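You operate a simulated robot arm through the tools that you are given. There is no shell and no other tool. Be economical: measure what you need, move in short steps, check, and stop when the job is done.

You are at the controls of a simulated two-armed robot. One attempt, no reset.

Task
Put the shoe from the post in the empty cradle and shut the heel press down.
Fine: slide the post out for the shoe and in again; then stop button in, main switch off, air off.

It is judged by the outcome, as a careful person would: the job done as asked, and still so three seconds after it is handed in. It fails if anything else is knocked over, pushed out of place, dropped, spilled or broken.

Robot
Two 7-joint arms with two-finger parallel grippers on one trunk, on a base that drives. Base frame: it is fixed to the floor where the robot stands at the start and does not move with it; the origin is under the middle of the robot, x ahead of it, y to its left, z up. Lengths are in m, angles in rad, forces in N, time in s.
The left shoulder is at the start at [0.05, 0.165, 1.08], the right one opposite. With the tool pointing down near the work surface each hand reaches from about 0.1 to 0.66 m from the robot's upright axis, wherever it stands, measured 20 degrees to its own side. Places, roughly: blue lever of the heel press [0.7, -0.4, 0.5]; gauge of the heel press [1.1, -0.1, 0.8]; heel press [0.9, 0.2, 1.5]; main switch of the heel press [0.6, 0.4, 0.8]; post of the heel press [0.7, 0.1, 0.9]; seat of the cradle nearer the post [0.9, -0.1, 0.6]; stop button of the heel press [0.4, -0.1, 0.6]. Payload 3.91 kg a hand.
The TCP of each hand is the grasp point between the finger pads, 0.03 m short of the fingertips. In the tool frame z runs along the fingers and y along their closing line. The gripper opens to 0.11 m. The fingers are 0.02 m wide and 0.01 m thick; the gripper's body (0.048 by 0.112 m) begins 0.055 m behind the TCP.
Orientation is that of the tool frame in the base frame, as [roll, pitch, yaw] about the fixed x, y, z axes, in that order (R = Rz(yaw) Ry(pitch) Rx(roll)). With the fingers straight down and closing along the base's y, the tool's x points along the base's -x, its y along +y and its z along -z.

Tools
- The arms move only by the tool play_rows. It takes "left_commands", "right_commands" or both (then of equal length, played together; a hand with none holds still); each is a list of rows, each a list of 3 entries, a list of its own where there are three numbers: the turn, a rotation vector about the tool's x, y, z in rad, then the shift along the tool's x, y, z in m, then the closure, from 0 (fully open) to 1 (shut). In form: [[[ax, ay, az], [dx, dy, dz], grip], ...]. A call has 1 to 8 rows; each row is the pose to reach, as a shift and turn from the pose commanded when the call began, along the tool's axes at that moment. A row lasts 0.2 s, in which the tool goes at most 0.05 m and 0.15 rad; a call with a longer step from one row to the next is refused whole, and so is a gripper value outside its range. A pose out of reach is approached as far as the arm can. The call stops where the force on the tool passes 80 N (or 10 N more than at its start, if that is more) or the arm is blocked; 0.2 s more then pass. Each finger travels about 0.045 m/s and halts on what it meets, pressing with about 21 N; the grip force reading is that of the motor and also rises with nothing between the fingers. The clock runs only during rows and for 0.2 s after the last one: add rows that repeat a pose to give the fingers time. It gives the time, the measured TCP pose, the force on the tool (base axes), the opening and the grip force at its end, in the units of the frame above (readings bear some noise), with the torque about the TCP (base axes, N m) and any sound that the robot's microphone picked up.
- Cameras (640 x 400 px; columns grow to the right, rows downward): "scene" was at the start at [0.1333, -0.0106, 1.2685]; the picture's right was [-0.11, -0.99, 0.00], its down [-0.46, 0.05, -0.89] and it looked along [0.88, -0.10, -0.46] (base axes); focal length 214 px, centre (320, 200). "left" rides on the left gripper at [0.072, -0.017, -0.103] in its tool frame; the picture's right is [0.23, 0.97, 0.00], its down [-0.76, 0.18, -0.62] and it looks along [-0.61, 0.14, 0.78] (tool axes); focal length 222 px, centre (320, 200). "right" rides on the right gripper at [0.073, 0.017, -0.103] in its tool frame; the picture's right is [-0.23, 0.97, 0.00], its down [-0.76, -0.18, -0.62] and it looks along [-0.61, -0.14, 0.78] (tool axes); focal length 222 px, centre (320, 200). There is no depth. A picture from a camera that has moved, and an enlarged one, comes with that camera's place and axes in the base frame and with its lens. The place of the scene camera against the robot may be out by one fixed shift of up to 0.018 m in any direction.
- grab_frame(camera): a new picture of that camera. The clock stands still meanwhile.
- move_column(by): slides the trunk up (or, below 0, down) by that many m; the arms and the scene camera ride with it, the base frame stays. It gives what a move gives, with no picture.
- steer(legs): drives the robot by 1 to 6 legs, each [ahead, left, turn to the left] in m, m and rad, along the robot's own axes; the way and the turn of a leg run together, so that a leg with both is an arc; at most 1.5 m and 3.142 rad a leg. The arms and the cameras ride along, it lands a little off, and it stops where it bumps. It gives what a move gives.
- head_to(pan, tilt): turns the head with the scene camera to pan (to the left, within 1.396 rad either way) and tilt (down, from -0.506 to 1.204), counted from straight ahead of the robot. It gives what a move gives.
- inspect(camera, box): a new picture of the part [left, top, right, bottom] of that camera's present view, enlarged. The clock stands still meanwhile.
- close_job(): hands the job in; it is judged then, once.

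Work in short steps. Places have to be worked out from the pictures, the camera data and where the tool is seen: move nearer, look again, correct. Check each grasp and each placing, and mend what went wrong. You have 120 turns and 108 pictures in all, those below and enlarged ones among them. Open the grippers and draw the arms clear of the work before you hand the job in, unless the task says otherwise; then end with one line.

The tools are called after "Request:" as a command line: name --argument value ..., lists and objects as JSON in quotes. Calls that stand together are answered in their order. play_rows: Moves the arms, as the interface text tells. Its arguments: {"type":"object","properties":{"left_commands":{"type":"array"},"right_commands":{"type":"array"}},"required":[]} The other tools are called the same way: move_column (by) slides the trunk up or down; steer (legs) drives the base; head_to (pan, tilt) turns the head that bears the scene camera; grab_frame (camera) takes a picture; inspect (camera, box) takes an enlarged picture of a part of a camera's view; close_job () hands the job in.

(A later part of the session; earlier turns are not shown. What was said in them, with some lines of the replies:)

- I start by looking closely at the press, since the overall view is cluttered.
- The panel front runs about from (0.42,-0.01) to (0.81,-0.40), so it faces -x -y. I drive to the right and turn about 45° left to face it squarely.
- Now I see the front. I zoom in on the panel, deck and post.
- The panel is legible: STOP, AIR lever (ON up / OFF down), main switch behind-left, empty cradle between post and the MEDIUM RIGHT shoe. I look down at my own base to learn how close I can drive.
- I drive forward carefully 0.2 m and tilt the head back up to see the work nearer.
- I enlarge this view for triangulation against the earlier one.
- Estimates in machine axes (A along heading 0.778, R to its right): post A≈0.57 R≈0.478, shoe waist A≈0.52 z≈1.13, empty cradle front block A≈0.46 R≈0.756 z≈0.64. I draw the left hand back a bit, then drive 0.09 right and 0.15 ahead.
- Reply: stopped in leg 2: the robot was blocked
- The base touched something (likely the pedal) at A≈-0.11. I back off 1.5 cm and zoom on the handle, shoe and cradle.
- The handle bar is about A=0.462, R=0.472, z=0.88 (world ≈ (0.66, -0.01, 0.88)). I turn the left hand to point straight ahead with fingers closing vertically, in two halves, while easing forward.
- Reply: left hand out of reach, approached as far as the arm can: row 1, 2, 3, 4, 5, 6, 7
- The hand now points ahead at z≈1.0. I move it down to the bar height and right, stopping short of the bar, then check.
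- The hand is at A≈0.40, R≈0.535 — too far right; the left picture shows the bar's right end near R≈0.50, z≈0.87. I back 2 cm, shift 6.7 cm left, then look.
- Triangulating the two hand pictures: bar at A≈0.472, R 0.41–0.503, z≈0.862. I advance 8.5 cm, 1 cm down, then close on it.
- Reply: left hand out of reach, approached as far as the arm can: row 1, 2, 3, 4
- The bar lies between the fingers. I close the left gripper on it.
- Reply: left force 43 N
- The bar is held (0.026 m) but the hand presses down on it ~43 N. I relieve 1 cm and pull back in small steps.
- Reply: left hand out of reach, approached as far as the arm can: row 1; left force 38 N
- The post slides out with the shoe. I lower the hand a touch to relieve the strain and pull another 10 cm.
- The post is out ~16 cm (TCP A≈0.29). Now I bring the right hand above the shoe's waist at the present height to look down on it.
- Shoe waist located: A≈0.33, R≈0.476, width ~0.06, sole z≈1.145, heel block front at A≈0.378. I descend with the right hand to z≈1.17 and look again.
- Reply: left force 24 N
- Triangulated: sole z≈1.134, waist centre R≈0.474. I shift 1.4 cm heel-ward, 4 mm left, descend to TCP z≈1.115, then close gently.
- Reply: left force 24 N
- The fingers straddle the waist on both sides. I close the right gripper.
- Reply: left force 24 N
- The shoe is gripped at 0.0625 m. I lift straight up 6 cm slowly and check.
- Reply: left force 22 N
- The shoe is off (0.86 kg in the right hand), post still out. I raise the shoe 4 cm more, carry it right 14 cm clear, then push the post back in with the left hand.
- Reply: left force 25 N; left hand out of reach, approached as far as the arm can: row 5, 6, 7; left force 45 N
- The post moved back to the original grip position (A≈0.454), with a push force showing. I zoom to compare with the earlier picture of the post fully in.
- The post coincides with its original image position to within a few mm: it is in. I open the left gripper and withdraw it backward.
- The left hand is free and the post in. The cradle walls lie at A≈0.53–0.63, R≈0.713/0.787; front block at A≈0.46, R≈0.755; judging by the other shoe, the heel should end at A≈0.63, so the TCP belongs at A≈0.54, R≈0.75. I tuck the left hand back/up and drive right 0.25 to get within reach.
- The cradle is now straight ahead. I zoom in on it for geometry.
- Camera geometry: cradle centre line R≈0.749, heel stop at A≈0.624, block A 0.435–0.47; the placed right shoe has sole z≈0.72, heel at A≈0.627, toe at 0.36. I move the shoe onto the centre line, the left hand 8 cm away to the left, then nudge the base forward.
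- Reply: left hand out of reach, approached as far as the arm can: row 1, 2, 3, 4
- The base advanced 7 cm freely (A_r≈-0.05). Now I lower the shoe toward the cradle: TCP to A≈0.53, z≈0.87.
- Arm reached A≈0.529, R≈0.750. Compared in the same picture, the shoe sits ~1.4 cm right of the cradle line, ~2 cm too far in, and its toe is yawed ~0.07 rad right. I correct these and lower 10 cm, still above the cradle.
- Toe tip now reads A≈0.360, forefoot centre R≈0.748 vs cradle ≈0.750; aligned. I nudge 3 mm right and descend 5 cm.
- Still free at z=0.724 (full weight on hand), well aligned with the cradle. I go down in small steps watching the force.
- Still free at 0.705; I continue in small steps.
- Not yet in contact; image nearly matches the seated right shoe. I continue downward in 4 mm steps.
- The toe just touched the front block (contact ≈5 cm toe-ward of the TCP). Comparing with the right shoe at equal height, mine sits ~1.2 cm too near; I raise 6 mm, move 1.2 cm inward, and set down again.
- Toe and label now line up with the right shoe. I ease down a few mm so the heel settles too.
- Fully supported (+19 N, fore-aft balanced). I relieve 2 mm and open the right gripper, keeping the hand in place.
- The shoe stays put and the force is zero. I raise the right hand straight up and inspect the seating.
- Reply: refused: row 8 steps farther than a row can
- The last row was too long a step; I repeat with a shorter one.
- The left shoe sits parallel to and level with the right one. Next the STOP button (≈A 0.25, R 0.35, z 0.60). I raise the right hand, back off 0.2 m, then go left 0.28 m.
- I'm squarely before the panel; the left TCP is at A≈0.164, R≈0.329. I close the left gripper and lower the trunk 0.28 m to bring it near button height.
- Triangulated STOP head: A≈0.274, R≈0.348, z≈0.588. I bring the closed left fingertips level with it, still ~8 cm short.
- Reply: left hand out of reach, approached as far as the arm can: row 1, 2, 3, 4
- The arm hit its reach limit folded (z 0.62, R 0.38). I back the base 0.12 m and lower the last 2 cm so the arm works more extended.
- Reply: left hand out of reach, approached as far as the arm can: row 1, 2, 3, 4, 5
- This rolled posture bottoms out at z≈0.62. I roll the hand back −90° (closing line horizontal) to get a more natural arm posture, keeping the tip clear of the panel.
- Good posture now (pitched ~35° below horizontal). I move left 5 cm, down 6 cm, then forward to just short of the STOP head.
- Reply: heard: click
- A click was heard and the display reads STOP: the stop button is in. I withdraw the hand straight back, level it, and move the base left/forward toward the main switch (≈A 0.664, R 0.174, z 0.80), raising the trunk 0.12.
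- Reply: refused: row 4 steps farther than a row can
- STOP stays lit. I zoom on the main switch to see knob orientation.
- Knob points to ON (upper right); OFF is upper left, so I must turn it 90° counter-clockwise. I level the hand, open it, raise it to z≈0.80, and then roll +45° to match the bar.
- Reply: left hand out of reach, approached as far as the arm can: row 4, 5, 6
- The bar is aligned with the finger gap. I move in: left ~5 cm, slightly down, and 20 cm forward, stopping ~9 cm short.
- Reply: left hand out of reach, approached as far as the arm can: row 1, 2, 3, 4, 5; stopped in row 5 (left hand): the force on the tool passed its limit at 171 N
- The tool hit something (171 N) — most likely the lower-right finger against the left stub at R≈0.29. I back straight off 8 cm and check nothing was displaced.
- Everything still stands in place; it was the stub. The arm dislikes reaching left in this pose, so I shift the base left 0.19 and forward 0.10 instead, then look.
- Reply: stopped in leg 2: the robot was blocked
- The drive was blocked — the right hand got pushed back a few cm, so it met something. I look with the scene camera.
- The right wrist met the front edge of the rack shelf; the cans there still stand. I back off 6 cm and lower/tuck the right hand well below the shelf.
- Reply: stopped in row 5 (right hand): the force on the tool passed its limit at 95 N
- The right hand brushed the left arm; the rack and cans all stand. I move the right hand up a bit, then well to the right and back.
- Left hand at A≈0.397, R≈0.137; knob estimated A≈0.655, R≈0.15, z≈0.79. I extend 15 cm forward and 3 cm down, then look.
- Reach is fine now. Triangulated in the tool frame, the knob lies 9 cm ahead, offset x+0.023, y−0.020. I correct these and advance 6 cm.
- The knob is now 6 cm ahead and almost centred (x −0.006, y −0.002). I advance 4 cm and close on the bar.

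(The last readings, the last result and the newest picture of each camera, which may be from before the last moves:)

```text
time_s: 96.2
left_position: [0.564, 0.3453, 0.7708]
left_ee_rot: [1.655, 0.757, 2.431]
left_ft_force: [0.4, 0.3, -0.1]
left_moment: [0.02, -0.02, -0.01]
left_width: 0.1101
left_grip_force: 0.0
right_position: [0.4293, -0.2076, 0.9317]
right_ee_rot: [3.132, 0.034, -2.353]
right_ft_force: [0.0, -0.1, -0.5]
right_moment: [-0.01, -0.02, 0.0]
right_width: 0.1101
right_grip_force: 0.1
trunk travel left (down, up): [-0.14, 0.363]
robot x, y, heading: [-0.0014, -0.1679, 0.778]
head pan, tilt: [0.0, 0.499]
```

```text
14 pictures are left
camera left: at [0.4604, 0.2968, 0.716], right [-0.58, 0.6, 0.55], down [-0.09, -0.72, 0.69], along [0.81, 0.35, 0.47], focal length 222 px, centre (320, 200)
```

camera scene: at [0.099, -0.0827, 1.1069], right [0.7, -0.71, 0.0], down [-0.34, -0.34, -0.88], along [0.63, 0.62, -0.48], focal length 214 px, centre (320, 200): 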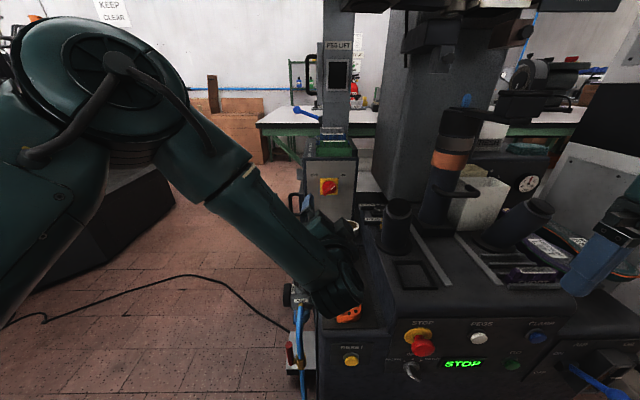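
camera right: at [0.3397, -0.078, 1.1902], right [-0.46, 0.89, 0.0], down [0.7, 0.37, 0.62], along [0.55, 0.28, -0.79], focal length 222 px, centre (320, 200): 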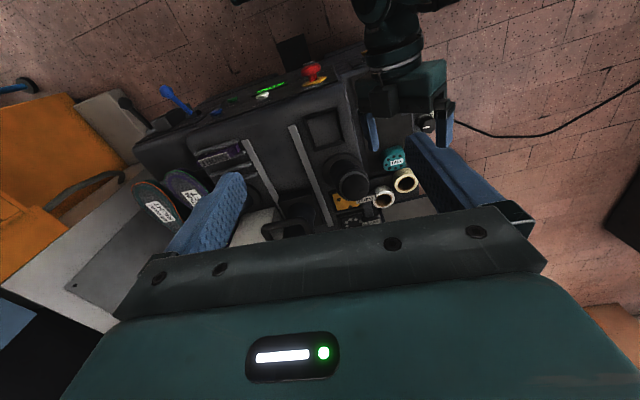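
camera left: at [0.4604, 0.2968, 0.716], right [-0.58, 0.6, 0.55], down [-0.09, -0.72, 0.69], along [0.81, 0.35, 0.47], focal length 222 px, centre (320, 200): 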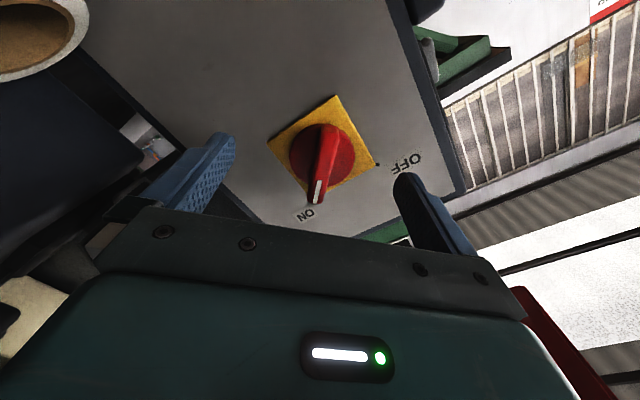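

The bar's front lies about 3.5 cm ahead of the TCP — tips just short. I advance 2.3 cm more and close.

Request:
play_rows --left_commands '[[[0, 0, 0], [0, 0, 0.012], 0], [[0, 0, 0], [0, 0, 0.023], 0], [[0, 0, 0], [0, 0, 0.023], 0.4], [[0, 0, 0], [0, 0, 0.023], 0.8], [[0, 0, 0], [0, 0, 0.023], 1], [[0, 0, 0], [0, 0, 0.023], 1], [[0, 0, 0], [0, 0, 0.023], 1], [[0, 0, 0], [0, 0, 0.023], 1]]'

Request:
grab_frame --camera "left"

```text
time_s: 98.0
left_position: [0.5737, 0.3578, 0.7703]
left_ee_rot: [1.66, 0.758, 2.433]
left_ft_force: [2.8, -2.7, -5.2]
left_moment: [0.1, -0.64, 0.07]
left_width: 0.014
left_grip_force: 27.8
left hand out of reach, approached as far as the arm can: row 2, 3, 4, 5, 6, 7, 8
right_position: [0.4304, -0.2086, 0.9313]
right_ee_rot: [3.133, 0.034, -2.351]
right_ft_force: [1.3, 1.3, 0.1]
right_moment: [0.0, 0.01, -0.03]
right_width: 0.1098
right_grip_force: 0.1
trunk travel left (down, up): [-0.14, 0.363]
robot x, y, heading: [-0.0033, -0.1637, 0.776]
head pan, tilt: [0.0, 0.499]
```

```text
13 pictures are left
camera left: at [0.4685, 0.3104, 0.7156], right [-0.57, 0.61, 0.55], down [-0.1, -0.71, 0.69], along [0.81, 0.35, 0.47], focal length 222 px, centre (320, 200)
```

left: 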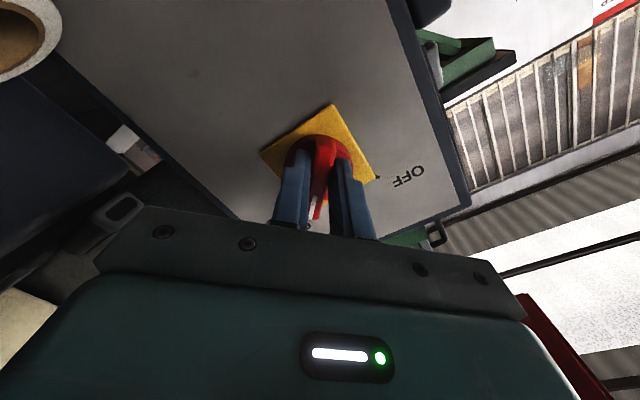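

The bar is held (0.014 m). I turn counter-clockwise (−z) in steps.

Request:
play_rows --left_commands '[[[0, 0, -0.13], [0, 0, 0], 1], [[0, 0, -0.26], [0, 0, 0], 1], [[0, 0, -0.39], [0, 0, 0], 1], [[0, 0, -0.52], [0, 0, 0], 1], [[0, 0, -0.65], [0, 0, 0], 1], [[0, 0, -0.78], [0, 0, 0], 1]]'

```text
time_s: 99.4
left_position: [0.5757, 0.3549, 0.7689]
left_ee_rot: [2.72, 1.493, -2.775]
left_ft_force: [23.5, -9.5, -16.0]
left_moment: [0.71, -0.4, -0.82]
left_width: 0.0129
left_grip_force: 44.7
right_position: [0.4331, -0.2085, 0.9301]
right_ee_rot: [3.132, 0.031, -2.354]
right_ft_force: [-0.2, -0.3, 0.6]
right_moment: [-0.01, 0.0, -0.02]
right_width: 0.11
right_grip_force: 0.1
trunk travel left (down, up): [-0.14, 0.363]
robot x, y, heading: [-0.0005, -0.1662, 0.773]
head pan, tilt: [0.0, 0.499]
```

Turning works; side force ~23 N shows the hand slightly left/high of the axis. I continue the other 45° with a 3–4 mm right/down correction.

Request:
play_rows --left_commands '[[[0, 0, -0.12], [0.002, -0.002, 0], 1], [[0, 0, -0.25], [0.003, -0.004, 0], 1], [[0, 0, -0.38], [0.003, -0.004, 0], 1], [[0, 0, -0.51], [0.003, -0.004, 0], 1], [[0, 0, -0.64], [0.003, -0.004, 0], 1], [[0, 0, -0.77], [0.003, -0.004, 0], 1], [[0, 0, -0.84], [0.003, -0.004, 0], 1]]'

Request:
grab_frame --camera "left"

```text
time_s: 101.0
left_position: [0.5756, 0.35, 0.7714]
left_ee_rot: [-1.649, 0.768, -0.841]
left_ft_force: [47.3, -8.1, 18.8]
left_moment: [1.09, -0.14, -1.4]
left_width: 0.0133
left_grip_force: 44.9
left hand out of reach, approached as far as the arm can: row 2, 3, 4, 5, 6, 7
right_position: [0.4307, -0.2103, 0.9307]
right_ee_rot: [3.13, 0.033, -2.353]
right_ft_force: [0.0, -0.5, -0.3]
right_moment: [0.0, 0.01, 0.01]
right_width: 0.1099
right_grip_force: 0.0
trunk travel left (down, up): [-0.14, 0.363]
robot x, y, heading: [-0.0029, -0.1691, 0.777]
head pan, tilt: [0.0, 0.499]
```

```text
12 pictures are left
camera left: at [0.5475, 0.2291, 0.7386], right [-0.4, 0.33, -0.86], down [-0.9, 0.05, 0.44], along [0.19, 0.94, 0.28], focal length 222 px, centre (320, 200)
```

left: 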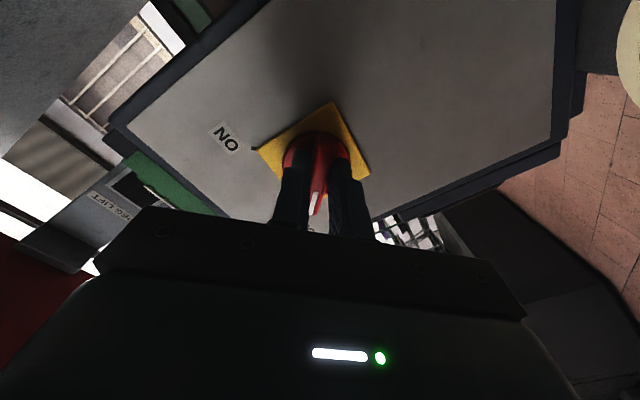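

The pointer now sits at OFF. I relieve the side force (right/ahead few mm), open the fingers, then withdraw straight back.

Request:
play_rows --left_commands '[[[0, 0, 0], [0.002, -0.006, 0.004], 1], [[0, 0, 0], [0.002, -0.006, 0.004], 1]]'

Request:
play_rows --left_commands '[[[0, 0, 0], [0, 0, 0], 0.6], [[0, 0, 0], [0, 0, 0], 0.2], [[0, 0, 0], [0, 0, 0], 0], [[0, 0, 0], [0, 0, 0], 0], [[0, 0, 0], [0, 0, -0.03], 0], [[0, 0, 0], [0, 0, -0.07], 0], [[0, 0, 0], [0, 0, -0.11], 0]]'

Request:
inspect --camera "scene" --box '[260, 130, 480, 320]'

```text
time_s: 101.6
left_position: [0.5767, 0.3475, 0.7714]
left_ee_rot: [-1.65, 0.767, -0.84]
left_ft_force: [47.3, -8.9, 19.0]
left_moment: [1.0, -0.18, -1.38]
left_width: 0.0133
left_grip_force: 45.0
left hand out of reach, approached as far as the arm can: row 1, 2
right_position: [0.4313, -0.2097, 0.9316]
right_ee_rot: [3.131, 0.034, -2.354]
right_ft_force: [0.1, -0.9, -0.5]
right_moment: [0.03, -0.03, -0.01]
right_width: 0.1103
right_grip_force: 0.0
trunk travel left (down, up): [-0.14, 0.363]
robot x, y, heading: [0.0021, -0.1659, 0.78]
head pan, tilt: [0.0, 0.499]
```

```text
time_s: 103.2
left_position: [0.4937, 0.2784, 0.7731]
left_ee_rot: [-1.654, 0.761, -0.824]
left_ft_force: [-0.2, 0.5, 0.5]
left_moment: [0.0, 0.02, 0.02]
left_width: 0.11
left_grip_force: 0.1
right_position: [0.43, -0.2099, 0.9313]
right_ee_rot: [3.133, 0.032, -2.353]
right_ft_force: [0.5, -0.3, 0.5]
right_moment: [0.0, 0.02, 0.01]
right_width: 0.11
right_grip_force: 0.0
trunk travel left (down, up): [-0.14, 0.363]
robot x, y, heading: [-0.0013, -0.1673, 0.777]
head pan, tilt: [0.0, 0.499]
```

```text
2.11 times, centred on (370, 225) of scene
camera zoom: at [0.099, -0.0828, 1.1069], right [0.7, -0.71, 0.0], down [-0.34, -0.34, -0.88], along [0.63, 0.62, -0.48], focal length 452 px, centre (215, 147)
```

zoom: 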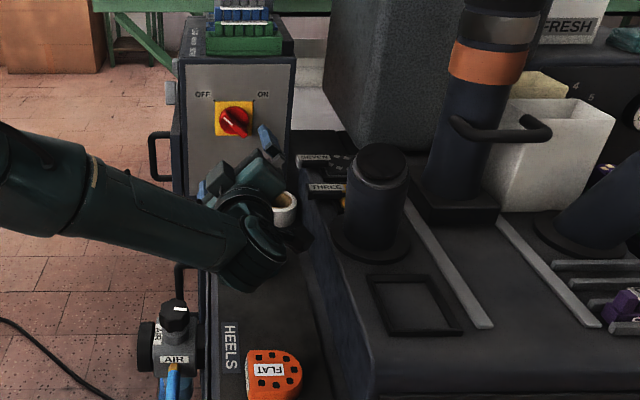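

The main switch now points to OFF. I lift the left hand a bit and withdraw it further.

Request:
play_rows --left_commands '[[[0, 0, 0], [-0.018, -0.018, -0.01], 0], [[0, 0, 0], [-0.04, -0.04, -0.03], 0], [[0, 0, 0], [-0.05, -0.05, -0.07], 0], [[0, 0, 0], [-0.05, -0.05, -0.115], 0], [[0, 0, 0], [-0.05, -0.05, -0.15], 0]]'

Request:
steer --legs '[[-0.2, 0, 0]]'

Request:
grab_frame --camera "scene"

```text
time_s: 104.4
left_position: [0.3917, 0.1727, 0.8528]
left_ee_rot: [-1.656, 0.762, -0.825]
left_ft_force: [0.3, 0.4, -0.2]
left_moment: [-0.01, -0.01, 0.02]
left_width: 0.11
left_grip_force: 0.0
right_position: [0.4309, -0.2086, 0.931]
right_ee_rot: [3.134, 0.033, -2.353]
right_ft_force: [0.1, -0.7, 0.6]
right_moment: [-0.01, -0.01, 0.01]
right_width: 0.11
right_grip_force: 0.1
trunk travel left (down, up): [-0.14, 0.363]
robot x, y, heading: [0.0022, -0.1679, 0.776]
head pan, tilt: [0.0, 0.499]
```

```text
time_s: 106.0
left_position: [0.2486, 0.0352, 0.8518]
left_ee_rot: [-1.656, 0.762, -0.826]
left_ft_force: [0.0, -0.7, 0.2]
left_moment: [0.0, 0.01, 0.04]
left_width: 0.11
left_grip_force: 0.0
right_position: [0.2883, -0.3479, 0.932]
right_ee_rot: [3.133, 0.032, -2.35]
right_ft_force: [-0.5, -0.3, -0.6]
right_moment: [0.04, -0.02, -0.01]
right_width: 0.1102
right_grip_force: 0.1
trunk travel left (down, up): [-0.14, 0.363]
robot x, y, heading: [-0.1432, -0.3077, 0.779]
head pan, tilt: [0.0, 0.499]
```

```text
10 pictures are left
camera scene: at [-0.0429, -0.2223, 1.1069], right [0.7, -0.71, 0.0], down [-0.34, -0.34, -0.88], along [0.62, 0.62, -0.48], focal length 214 px, centre (320, 200)
```

scene: 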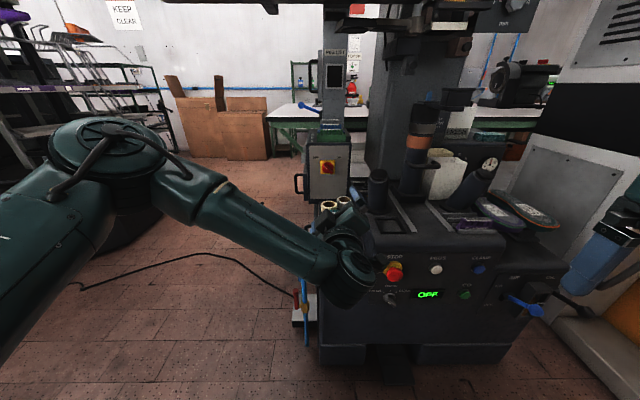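

The display now reads OFF. Next the blue AIR lever: knob ≈ A 0.205, R 0.755, z 0.53, pivot ≈ z 0.47, i.e. pointing up toward ON. I raise/retract the left hand, drive right 0.47 and ahead 0.05, and lower the trunk 0.16.

Request:
play_rows --left_commands '[[[0, 0, 0], [-0.02, -0.02, -0.025], 0], [[0, 0, 0], [-0.045, -0.045, -0.05], 0], [[0, 0, 0], [-0.07, -0.07, -0.075], 0], [[0, 0, 0], [-0.095, -0.095, -0.09], 0], [[0, 0, 0], [-0.115, -0.115, -0.1], 0]]'

Request:
steer --legs '[[0, -0.47, 0], [0.05, 0, 0]]'

Request:
move_column --by -0.14

Request:
grab_frame --camera "scene"

```text
time_s: 107.2
left_position: [0.1844, -0.029, 1.0217]
left_ee_rot: [-1.658, 0.762, -0.826]
left_ft_force: [0.0, -0.6, -0.7]
left_moment: [-0.02, -0.03, 0.01]
left_width: 0.11
left_grip_force: 0.0
right_position: [0.2873, -0.3478, 0.9327]
right_ee_rot: [3.133, 0.034, -2.352]
right_ft_force: [0.6, 0.3, -0.3]
right_moment: [0.02, 0.0, 0.01]
right_width: 0.11
right_grip_force: 0.1
trunk travel left (down, up): [-0.14, 0.363]
robot x, y, heading: [-0.143, -0.3045, 0.775]
head pan, tilt: [0.0, 0.499]
```

```text
time_s: 112.3
left_position: [0.5459, -0.3217, 1.0206]
left_ee_rot: [-1.656, 0.763, -0.822]
left_ft_force: [-0.2, -0.3, -0.4]
left_moment: [-0.02, -0.02, 0.01]
left_width: 0.1099
left_grip_force: 0.1
right_position: [0.6498, -0.6412, 0.9322]
right_ee_rot: [3.134, 0.033, -2.349]
right_ft_force: [0.1, -0.3, -0.5]
right_moment: [0.0, 0.0, -0.03]
right_width: 0.1104
right_grip_force: 0.2
trunk travel left (down, up): [-0.14, 0.363]
robot x, y, heading: [0.2184, -0.596, 0.785]
head pan, tilt: [0.0, 0.499]
```

```text
time_s: 113.9
left_position: [0.5458, -0.3214, 0.88]
left_ee_rot: [-1.656, 0.764, -0.823]
left_ft_force: [0.3, -0.6, -0.3]
left_moment: [-0.03, 0.02, 0.02]
left_width: 0.11
left_grip_force: 0.0
right_position: [0.6498, -0.6392, 0.7918]
right_ee_rot: [3.131, 0.034, -2.348]
right_ft_force: [-0.1, -0.2, -0.2]
right_moment: [-0.05, -0.02, -0.01]
right_width: 0.1103
right_grip_force: 0.2
trunk travel left (down, up): [0.0, 0.503]
robot x, y, heading: [0.2203, -0.6003, 0.789]
head pan, tilt: [0.0, 0.499]
```

```text
9 pictures are left
camera scene: at [0.3184, -0.5163, 0.9669], right [0.71, -0.71, 0.0], down [-0.34, -0.34, -0.88], along [0.62, 0.62, -0.48], focal length 214 px, centre (320, 200)
```

scene: 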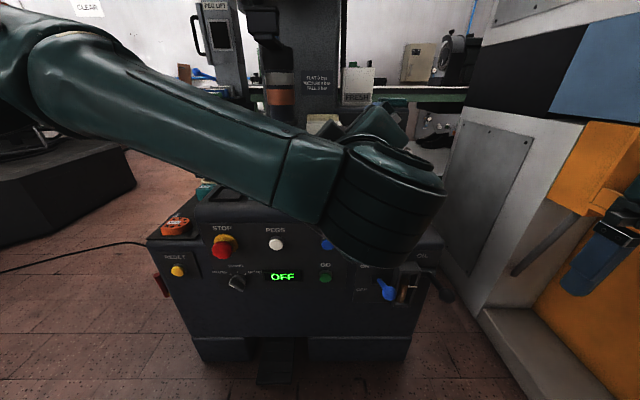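

The left wrist hangs above the lever area, so I first move the left hand ~0.2 m left and up.

Request:
play_rows --left_commands '[[[0, 0, 0], [-0.03, 0.015, 0], 0], [[0, 0, 0], [-0.06, 0.035, 0], 0], [[0, 0, 0], [-0.09, 0.055, 0], 0], [[0, 0, 0], [-0.12, 0.075, 0], 0], [[0, 0, 0], [-0.15, 0.095, 0], 0], [[0, 0, 0], [-0.18, 0.115, 0], 0]]'

Request:
play_rows --right_commands '[[[0, 0, 0], [-0.02, 0.03, 0], 0.5], [[0, 0, 0], [-0.05, 0.06, 0], 1], [[0, 0, 0], [-0.085, 0.09, 0], 1], [[0, 0, 0], [-0.12, 0.12, 0], 1], [[0, 0, 0], [-0.15, 0.145, 0.01], 1], [[0, 0, 0], [-0.18, 0.165, 0.03], 1], [[0, 0, 0], [-0.18, 0.165, 0.07], 1], [[0, 0, 0], [-0.18, 0.165, 0.1], 1]]'

Request:
grab_frame --camera "scene"

```text
time_s: 115.3
left_position: [0.3951, -0.1743, 0.9229]
left_ee_rot: [-1.657, 0.764, -0.822]
left_ft_force: [-0.4, -0.6, 0.2]
left_moment: [0.0, 0.02, -0.01]
left_width: 0.1102
left_grip_force: 0.0
right_position: [0.6509, -0.6402, 0.7917]
right_ee_rot: [3.133, 0.034, -2.348]
right_ft_force: [-0.6, -0.1, 1.1]
right_moment: [0.0, 0.02, -0.02]
right_width: 0.1101
right_grip_force: 0.1
trunk travel left (down, up): [0.0, 0.503]
robot x, y, heading: [0.2194, -0.6019, 0.782]
head pan, tilt: [0.0, 0.499]
```

```text
time_s: 117.1
left_position: [0.3957, -0.1739, 0.9238]
left_ee_rot: [-1.656, 0.763, -0.822]
left_ft_force: [-0.2, 0.0, 0.3]
left_moment: [-0.01, 0.02, 0.02]
left_width: 0.1101
left_grip_force: 0.1
right_position: [0.6598, -0.3937, 0.6997]
right_ee_rot: [3.133, 0.036, -2.348]
right_ft_force: [0.5, 0.1, 0.4]
right_moment: [-0.01, -0.01, -0.02]
right_width: 0.0001
right_grip_force: 21.5
trunk travel left (down, up): [0.0, 0.503]
robot x, y, heading: [0.22, -0.5996, 0.782]
head pan, tilt: [0.0, 0.499]
```

```text
8 pictures are left
camera scene: at [0.3184, -0.5163, 0.9669], right [0.71, -0.71, 0.0], down [-0.34, -0.34, -0.88], along [0.62, 0.62, -0.48], focal length 214 px, centre (320, 200)
```

scene: 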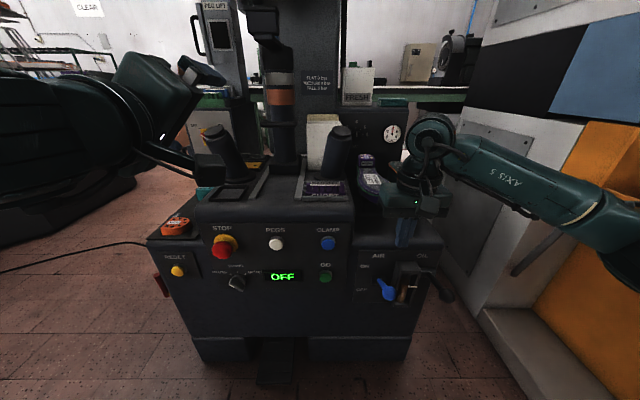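

I zoom to compare the fingertips with the lever knob and see the lever's attitude.

Request:
inspect --camera "scene" --box '[340, 220, 450, 320]'

Request:
grab_frame --camera "right"

```text
4.00 times, centred on (395, 270) of scene
camera zoom: at [0.3184, -0.5163, 0.9669], right [0.71, -0.71, 0.0], down [-0.34, -0.34, -0.88], along [0.62, 0.62, -0.48], focal length 858 px, centre (20, -80)
```

zoom: 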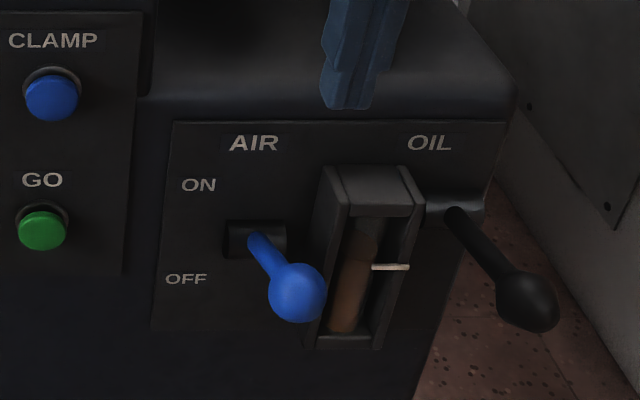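

```text
6 pictures are left
camera right: at [0.5959, -0.4365, 0.8007], right [-0.54, 0.84, 0.02], down [0.65, 0.4, 0.65], along [0.54, 0.36, -0.76], focal length 222 px, centre (320, 200)
```

right: 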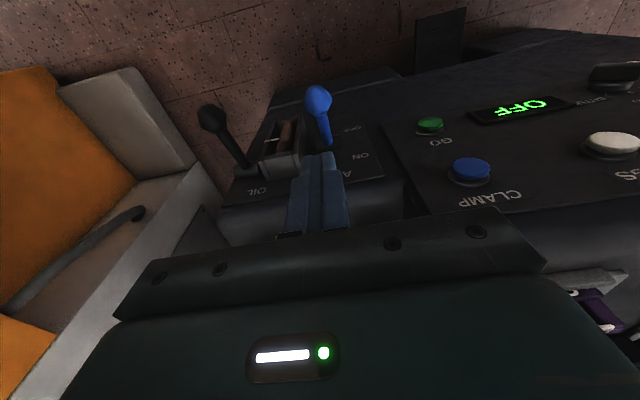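

Lever points out and up (ON). Right-hand camera puts the knob at A≈0.195, R≈0.743, directly under my closed fingers. I shift 4 mm left, 6 mm back and push down.

Request:
play_rows --right_commands '[[[0, 0, 0], [0.006, 0.004, 0.04], 1], [[0, 0, 0], [0.006, 0.004, 0.08], 1], [[0, 0, 0], [0.006, 0.004, 0.11], 1], [[0, 0, 0], [0.006, 0.004, 0.14], 1], [[0, 0, 0], [0.006, 0.004, 0.17], 1], [[0, 0, 0], [0.006, 0.004, 0.2], 1], [[0, 0, 0], [0.006, 0.004, 0.225], 1], [[0, 0, 0], [0.006, 0.004, 0.25], 1]]'

Request:
inspect --camera "scene" --box '[340, 220, 450, 320]'

```text
time_s: 119.0
left_position: [0.3945, -0.1768, 0.925]
left_ee_rot: [-1.652, 0.761, -0.821]
left_ft_force: [-0.2, -0.5, 0.3]
left_moment: [0.02, 0.0, -0.03]
left_width: 0.1099
left_grip_force: 0.0
right_position: [0.6569, -0.388, 0.4657]
right_ee_rot: [3.131, 0.042, -2.348]
right_ft_force: [-10.4, -18.7, 38.6]
right_moment: [-0.72, -0.03, -0.2]
right_width: 0.0001
right_grip_force: 20.5
trunk travel left (down, up): [0.0, 0.503]
robot x, y, heading: [0.2187, -0.602, 0.778]
head pan, tilt: [0.0, 0.499]
stopped in row 8 (right hand): the force on the tool passed its limit at 92 N (the readings are from after the stop); the commanded pose is now the measured one
```

```text
4.00 times, centred on (395, 270) of scene
camera zoom: at [0.3163, -0.5184, 0.9678], right [0.7, -0.71, 0.0], down [-0.34, -0.34, -0.88], along [0.63, 0.62, -0.48], focal length 858 px, centre (20, -80)
```

zoom: 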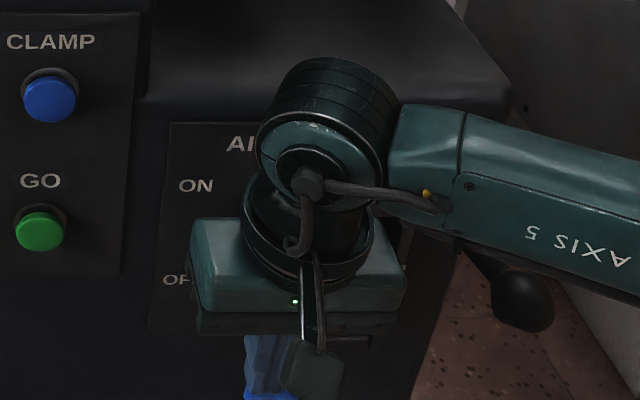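

It stopped against a hard stop with the tip at z≈0.436, lever below it. I lift the hand and check the lever.

Request:
play_rows --right_commands '[[[0, 0, 0], [0.005, 0, -0.03], 1], [[0, 0, 0], [0.02, 0, -0.07], 1], [[0, 0, 0], [0.03, -0.02, -0.115], 1], [[0, 0, 0], [0.04, -0.05, -0.15], 1], [[0, 0, 0], [0.05, -0.085, -0.18], 1], [[0, 0, 0], [0.06, -0.12, -0.2], 1]]'

Request:
inspect --camera "scene" --box '[330, 210, 450, 330]'

```text
refused: row 3 steps farther than a row can; nothing moved
```

```text
3.33 times, centred on (390, 270) of scene
camera zoom: at [0.3163, -0.5184, 0.9678], right [0.7, -0.71, 0.0], down [-0.34, -0.34, -0.88], along [0.63, 0.62, -0.48], focal length 715 px, centre (87, -33)
```

zoom: 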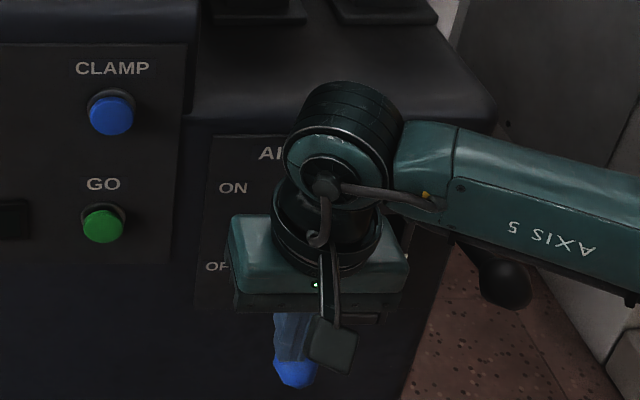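

A row was too long; I repeat the lift in smaller rows (4 pictures left) and look once it is clear.

Request:
play_rows --right_commands '[[[0, 0, 0], [0.005, 0, -0.03], 1], [[0, 0, 0], [0.015, 0, -0.07], 1], [[0, 0, 0], [0.025, -0.01, -0.11], 1], [[0, 0, 0], [0.035, -0.03, -0.15], 1], [[0, 0, 0], [0.045, -0.055, -0.185], 1], [[0, 0, 0], [0.055, -0.085, -0.215], 1], [[0, 0, 0], [0.065, -0.12, -0.24], 1]]'

```text
time_s: 120.6
left_position: [0.3962, -0.1751, 0.9227]
left_ee_rot: [-1.654, 0.764, -0.823]
left_ft_force: [0.3, 0.1, -0.1]
left_moment: [0.01, 0.03, 0.0]
left_width: 0.11
left_grip_force: 0.1
right_position: [0.6925, -0.5261, 0.6984]
right_ee_rot: [3.133, 0.036, -2.346]
right_ft_force: [0.0, 1.1, 0.0]
right_moment: [0.01, 0.02, 0.0]
right_width: 0.0
right_grip_force: 21.4
trunk travel left (down, up): [0.0, 0.503]
robot x, y, heading: [0.2197, -0.5996, 0.78]
head pan, tilt: [0.0, 0.499]
```

The hand is clear without snagging the lever; I check the lever position.

Request:
inspect --camera "scene" --box '[330, 210, 450, 330]'

```text
3.33 times, centred on (390, 270) of scene
camera zoom: at [0.3185, -0.5167, 0.9668], right [0.7, -0.71, 0.0], down [-0.34, -0.34, -0.88], along [0.62, 0.62, -0.48], focal length 715 px, centre (87, -33)
```

zoom: 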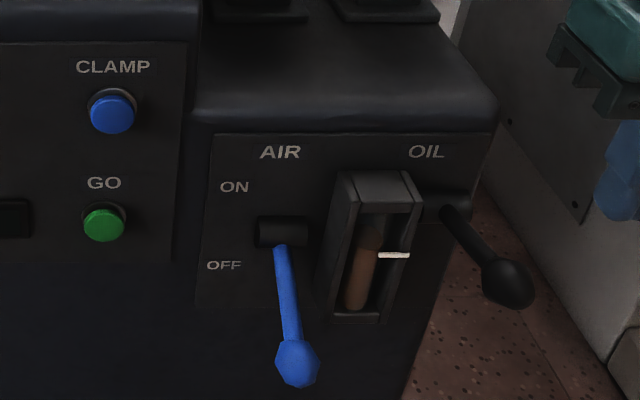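

The AIR lever is down at OFF, the OIL lever untouched. I open the right gripper, drive back 0.25 m clear, and take a final look.

Request:
play_rows --right_commands '[[[0, 0, 0], [0, 0, 0], 0.5], [[0, 0, 0], [0, 0, -0.02], 0], [[0, 0, 0], [0, 0, -0.04], 0], [[0, 0, 0], [0, 0, -0.05], 0], [[0, 0, 0], [0, 0, -0.05], 0], [[0, 0, 0], [0, 0, -0.05], 0]]'

Request:
steer --legs '[[-0.25, 0, 0]]'

Request:
move_column --by 0.3

Request:
grab_frame --camera "scene"

```text
time_s: 122.0
left_position: [0.3953, -0.175, 0.9232]
left_ee_rot: [-1.656, 0.763, -0.821]
left_ft_force: [-0.3, 0.0, 0.3]
left_moment: [0.01, 0.0, 0.01]
left_width: 0.11
left_grip_force: 0.0
right_position: [0.6919, -0.5276, 0.7473]
right_ee_rot: [3.13, 0.035, -2.347]
right_ft_force: [-0.1, 0.2, -0.3]
right_moment: [-0.01, 0.01, 0.02]
right_width: 0.1102
right_grip_force: 0.0
trunk travel left (down, up): [0.0, 0.503]
robot x, y, heading: [0.2194, -0.5983, 0.788]
head pan, tilt: [0.0, 0.499]
```

```text
time_s: 123.8
left_position: [0.219, -0.3512, 0.9234]
left_ee_rot: [-1.658, 0.763, -0.825]
left_ft_force: [-0.1, -0.6, 1.0]
left_moment: [0.02, 0.03, 0.01]
left_width: 0.1097
left_grip_force: 0.1
right_position: [0.5142, -0.7036, 0.7471]
right_ee_rot: [3.131, 0.038, -2.349]
right_ft_force: [-0.2, 0.2, -0.2]
right_moment: [-0.02, -0.02, 0.02]
right_width: 0.1101
right_grip_force: 0.1
trunk travel left (down, up): [0.0, 0.503]
robot x, y, heading: [0.0432, -0.7759, 0.783]
head pan, tilt: [0.0, 0.499]
```

```text
time_s: 126.8
left_position: [0.22, -0.3497, 1.2238]
left_ee_rot: [-1.659, 0.762, -0.823]
left_ft_force: [0.2, 0.0, 0.4]
left_moment: [0.02, -0.06, 0.02]
left_width: 0.1101
left_grip_force: 0.0
right_position: [0.5137, -0.7038, 1.0458]
right_ee_rot: [3.131, 0.037, -2.347]
right_ft_force: [0.9, -0.2, -0.7]
right_moment: [-0.02, 0.02, -0.02]
right_width: 0.1101
right_grip_force: 0.0
trunk travel left (down, up): [-0.3, 0.203]
robot x, y, heading: [0.0401, -0.7776, 0.774]
head pan, tilt: [0.0, 0.499]
```

```text
2 pictures are left
camera scene: at [0.1413, -0.6927, 1.2668], right [0.7, -0.71, 0.0], down [-0.34, -0.34, -0.88], along [0.62, 0.62, -0.48], focal length 214 px, centre (320, 200)
```

scene: 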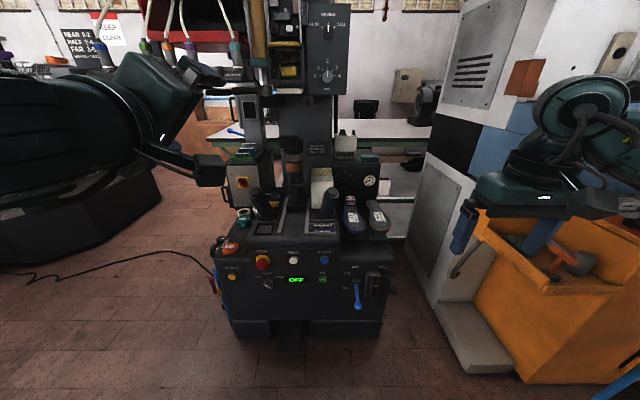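

Arms are clear; one last enlarged check of the press.

Request:
inspect --camera "scene" --box '[205, 140, 405, 310]'

```text
2.35 times, centred on (305, 225) of scene
camera zoom: at [0.1413, -0.6927, 1.2668], right [0.7, -0.71, 0.0], down [-0.34, -0.34, -0.88], along [0.62, 0.62, -0.48], focal length 505 px, centre (355, 141)
```

zoom: 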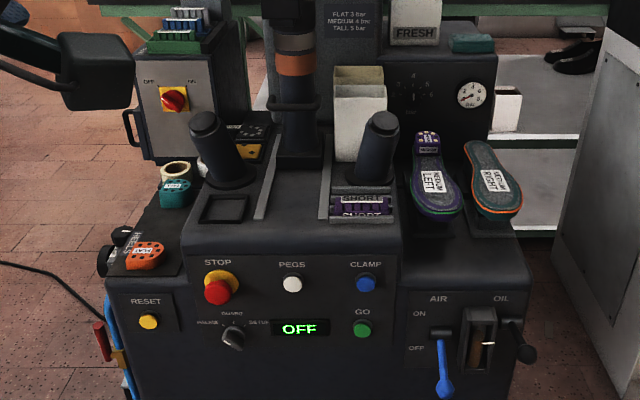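

Shoe in the cradle, post in, STOP pressed, main switch OFF, AIR OFF, everything else standing. I hand the job in.

Request:
close_job

```text
The job is handed in.
```

The shoe from the post is in the empty cradle and the heel press is shut down: the post is back in, the stop button is in, the main switch is off and the air is off. While working, a hand bumped the stub beside the post and the rack shelf, but nothing moved or fell.
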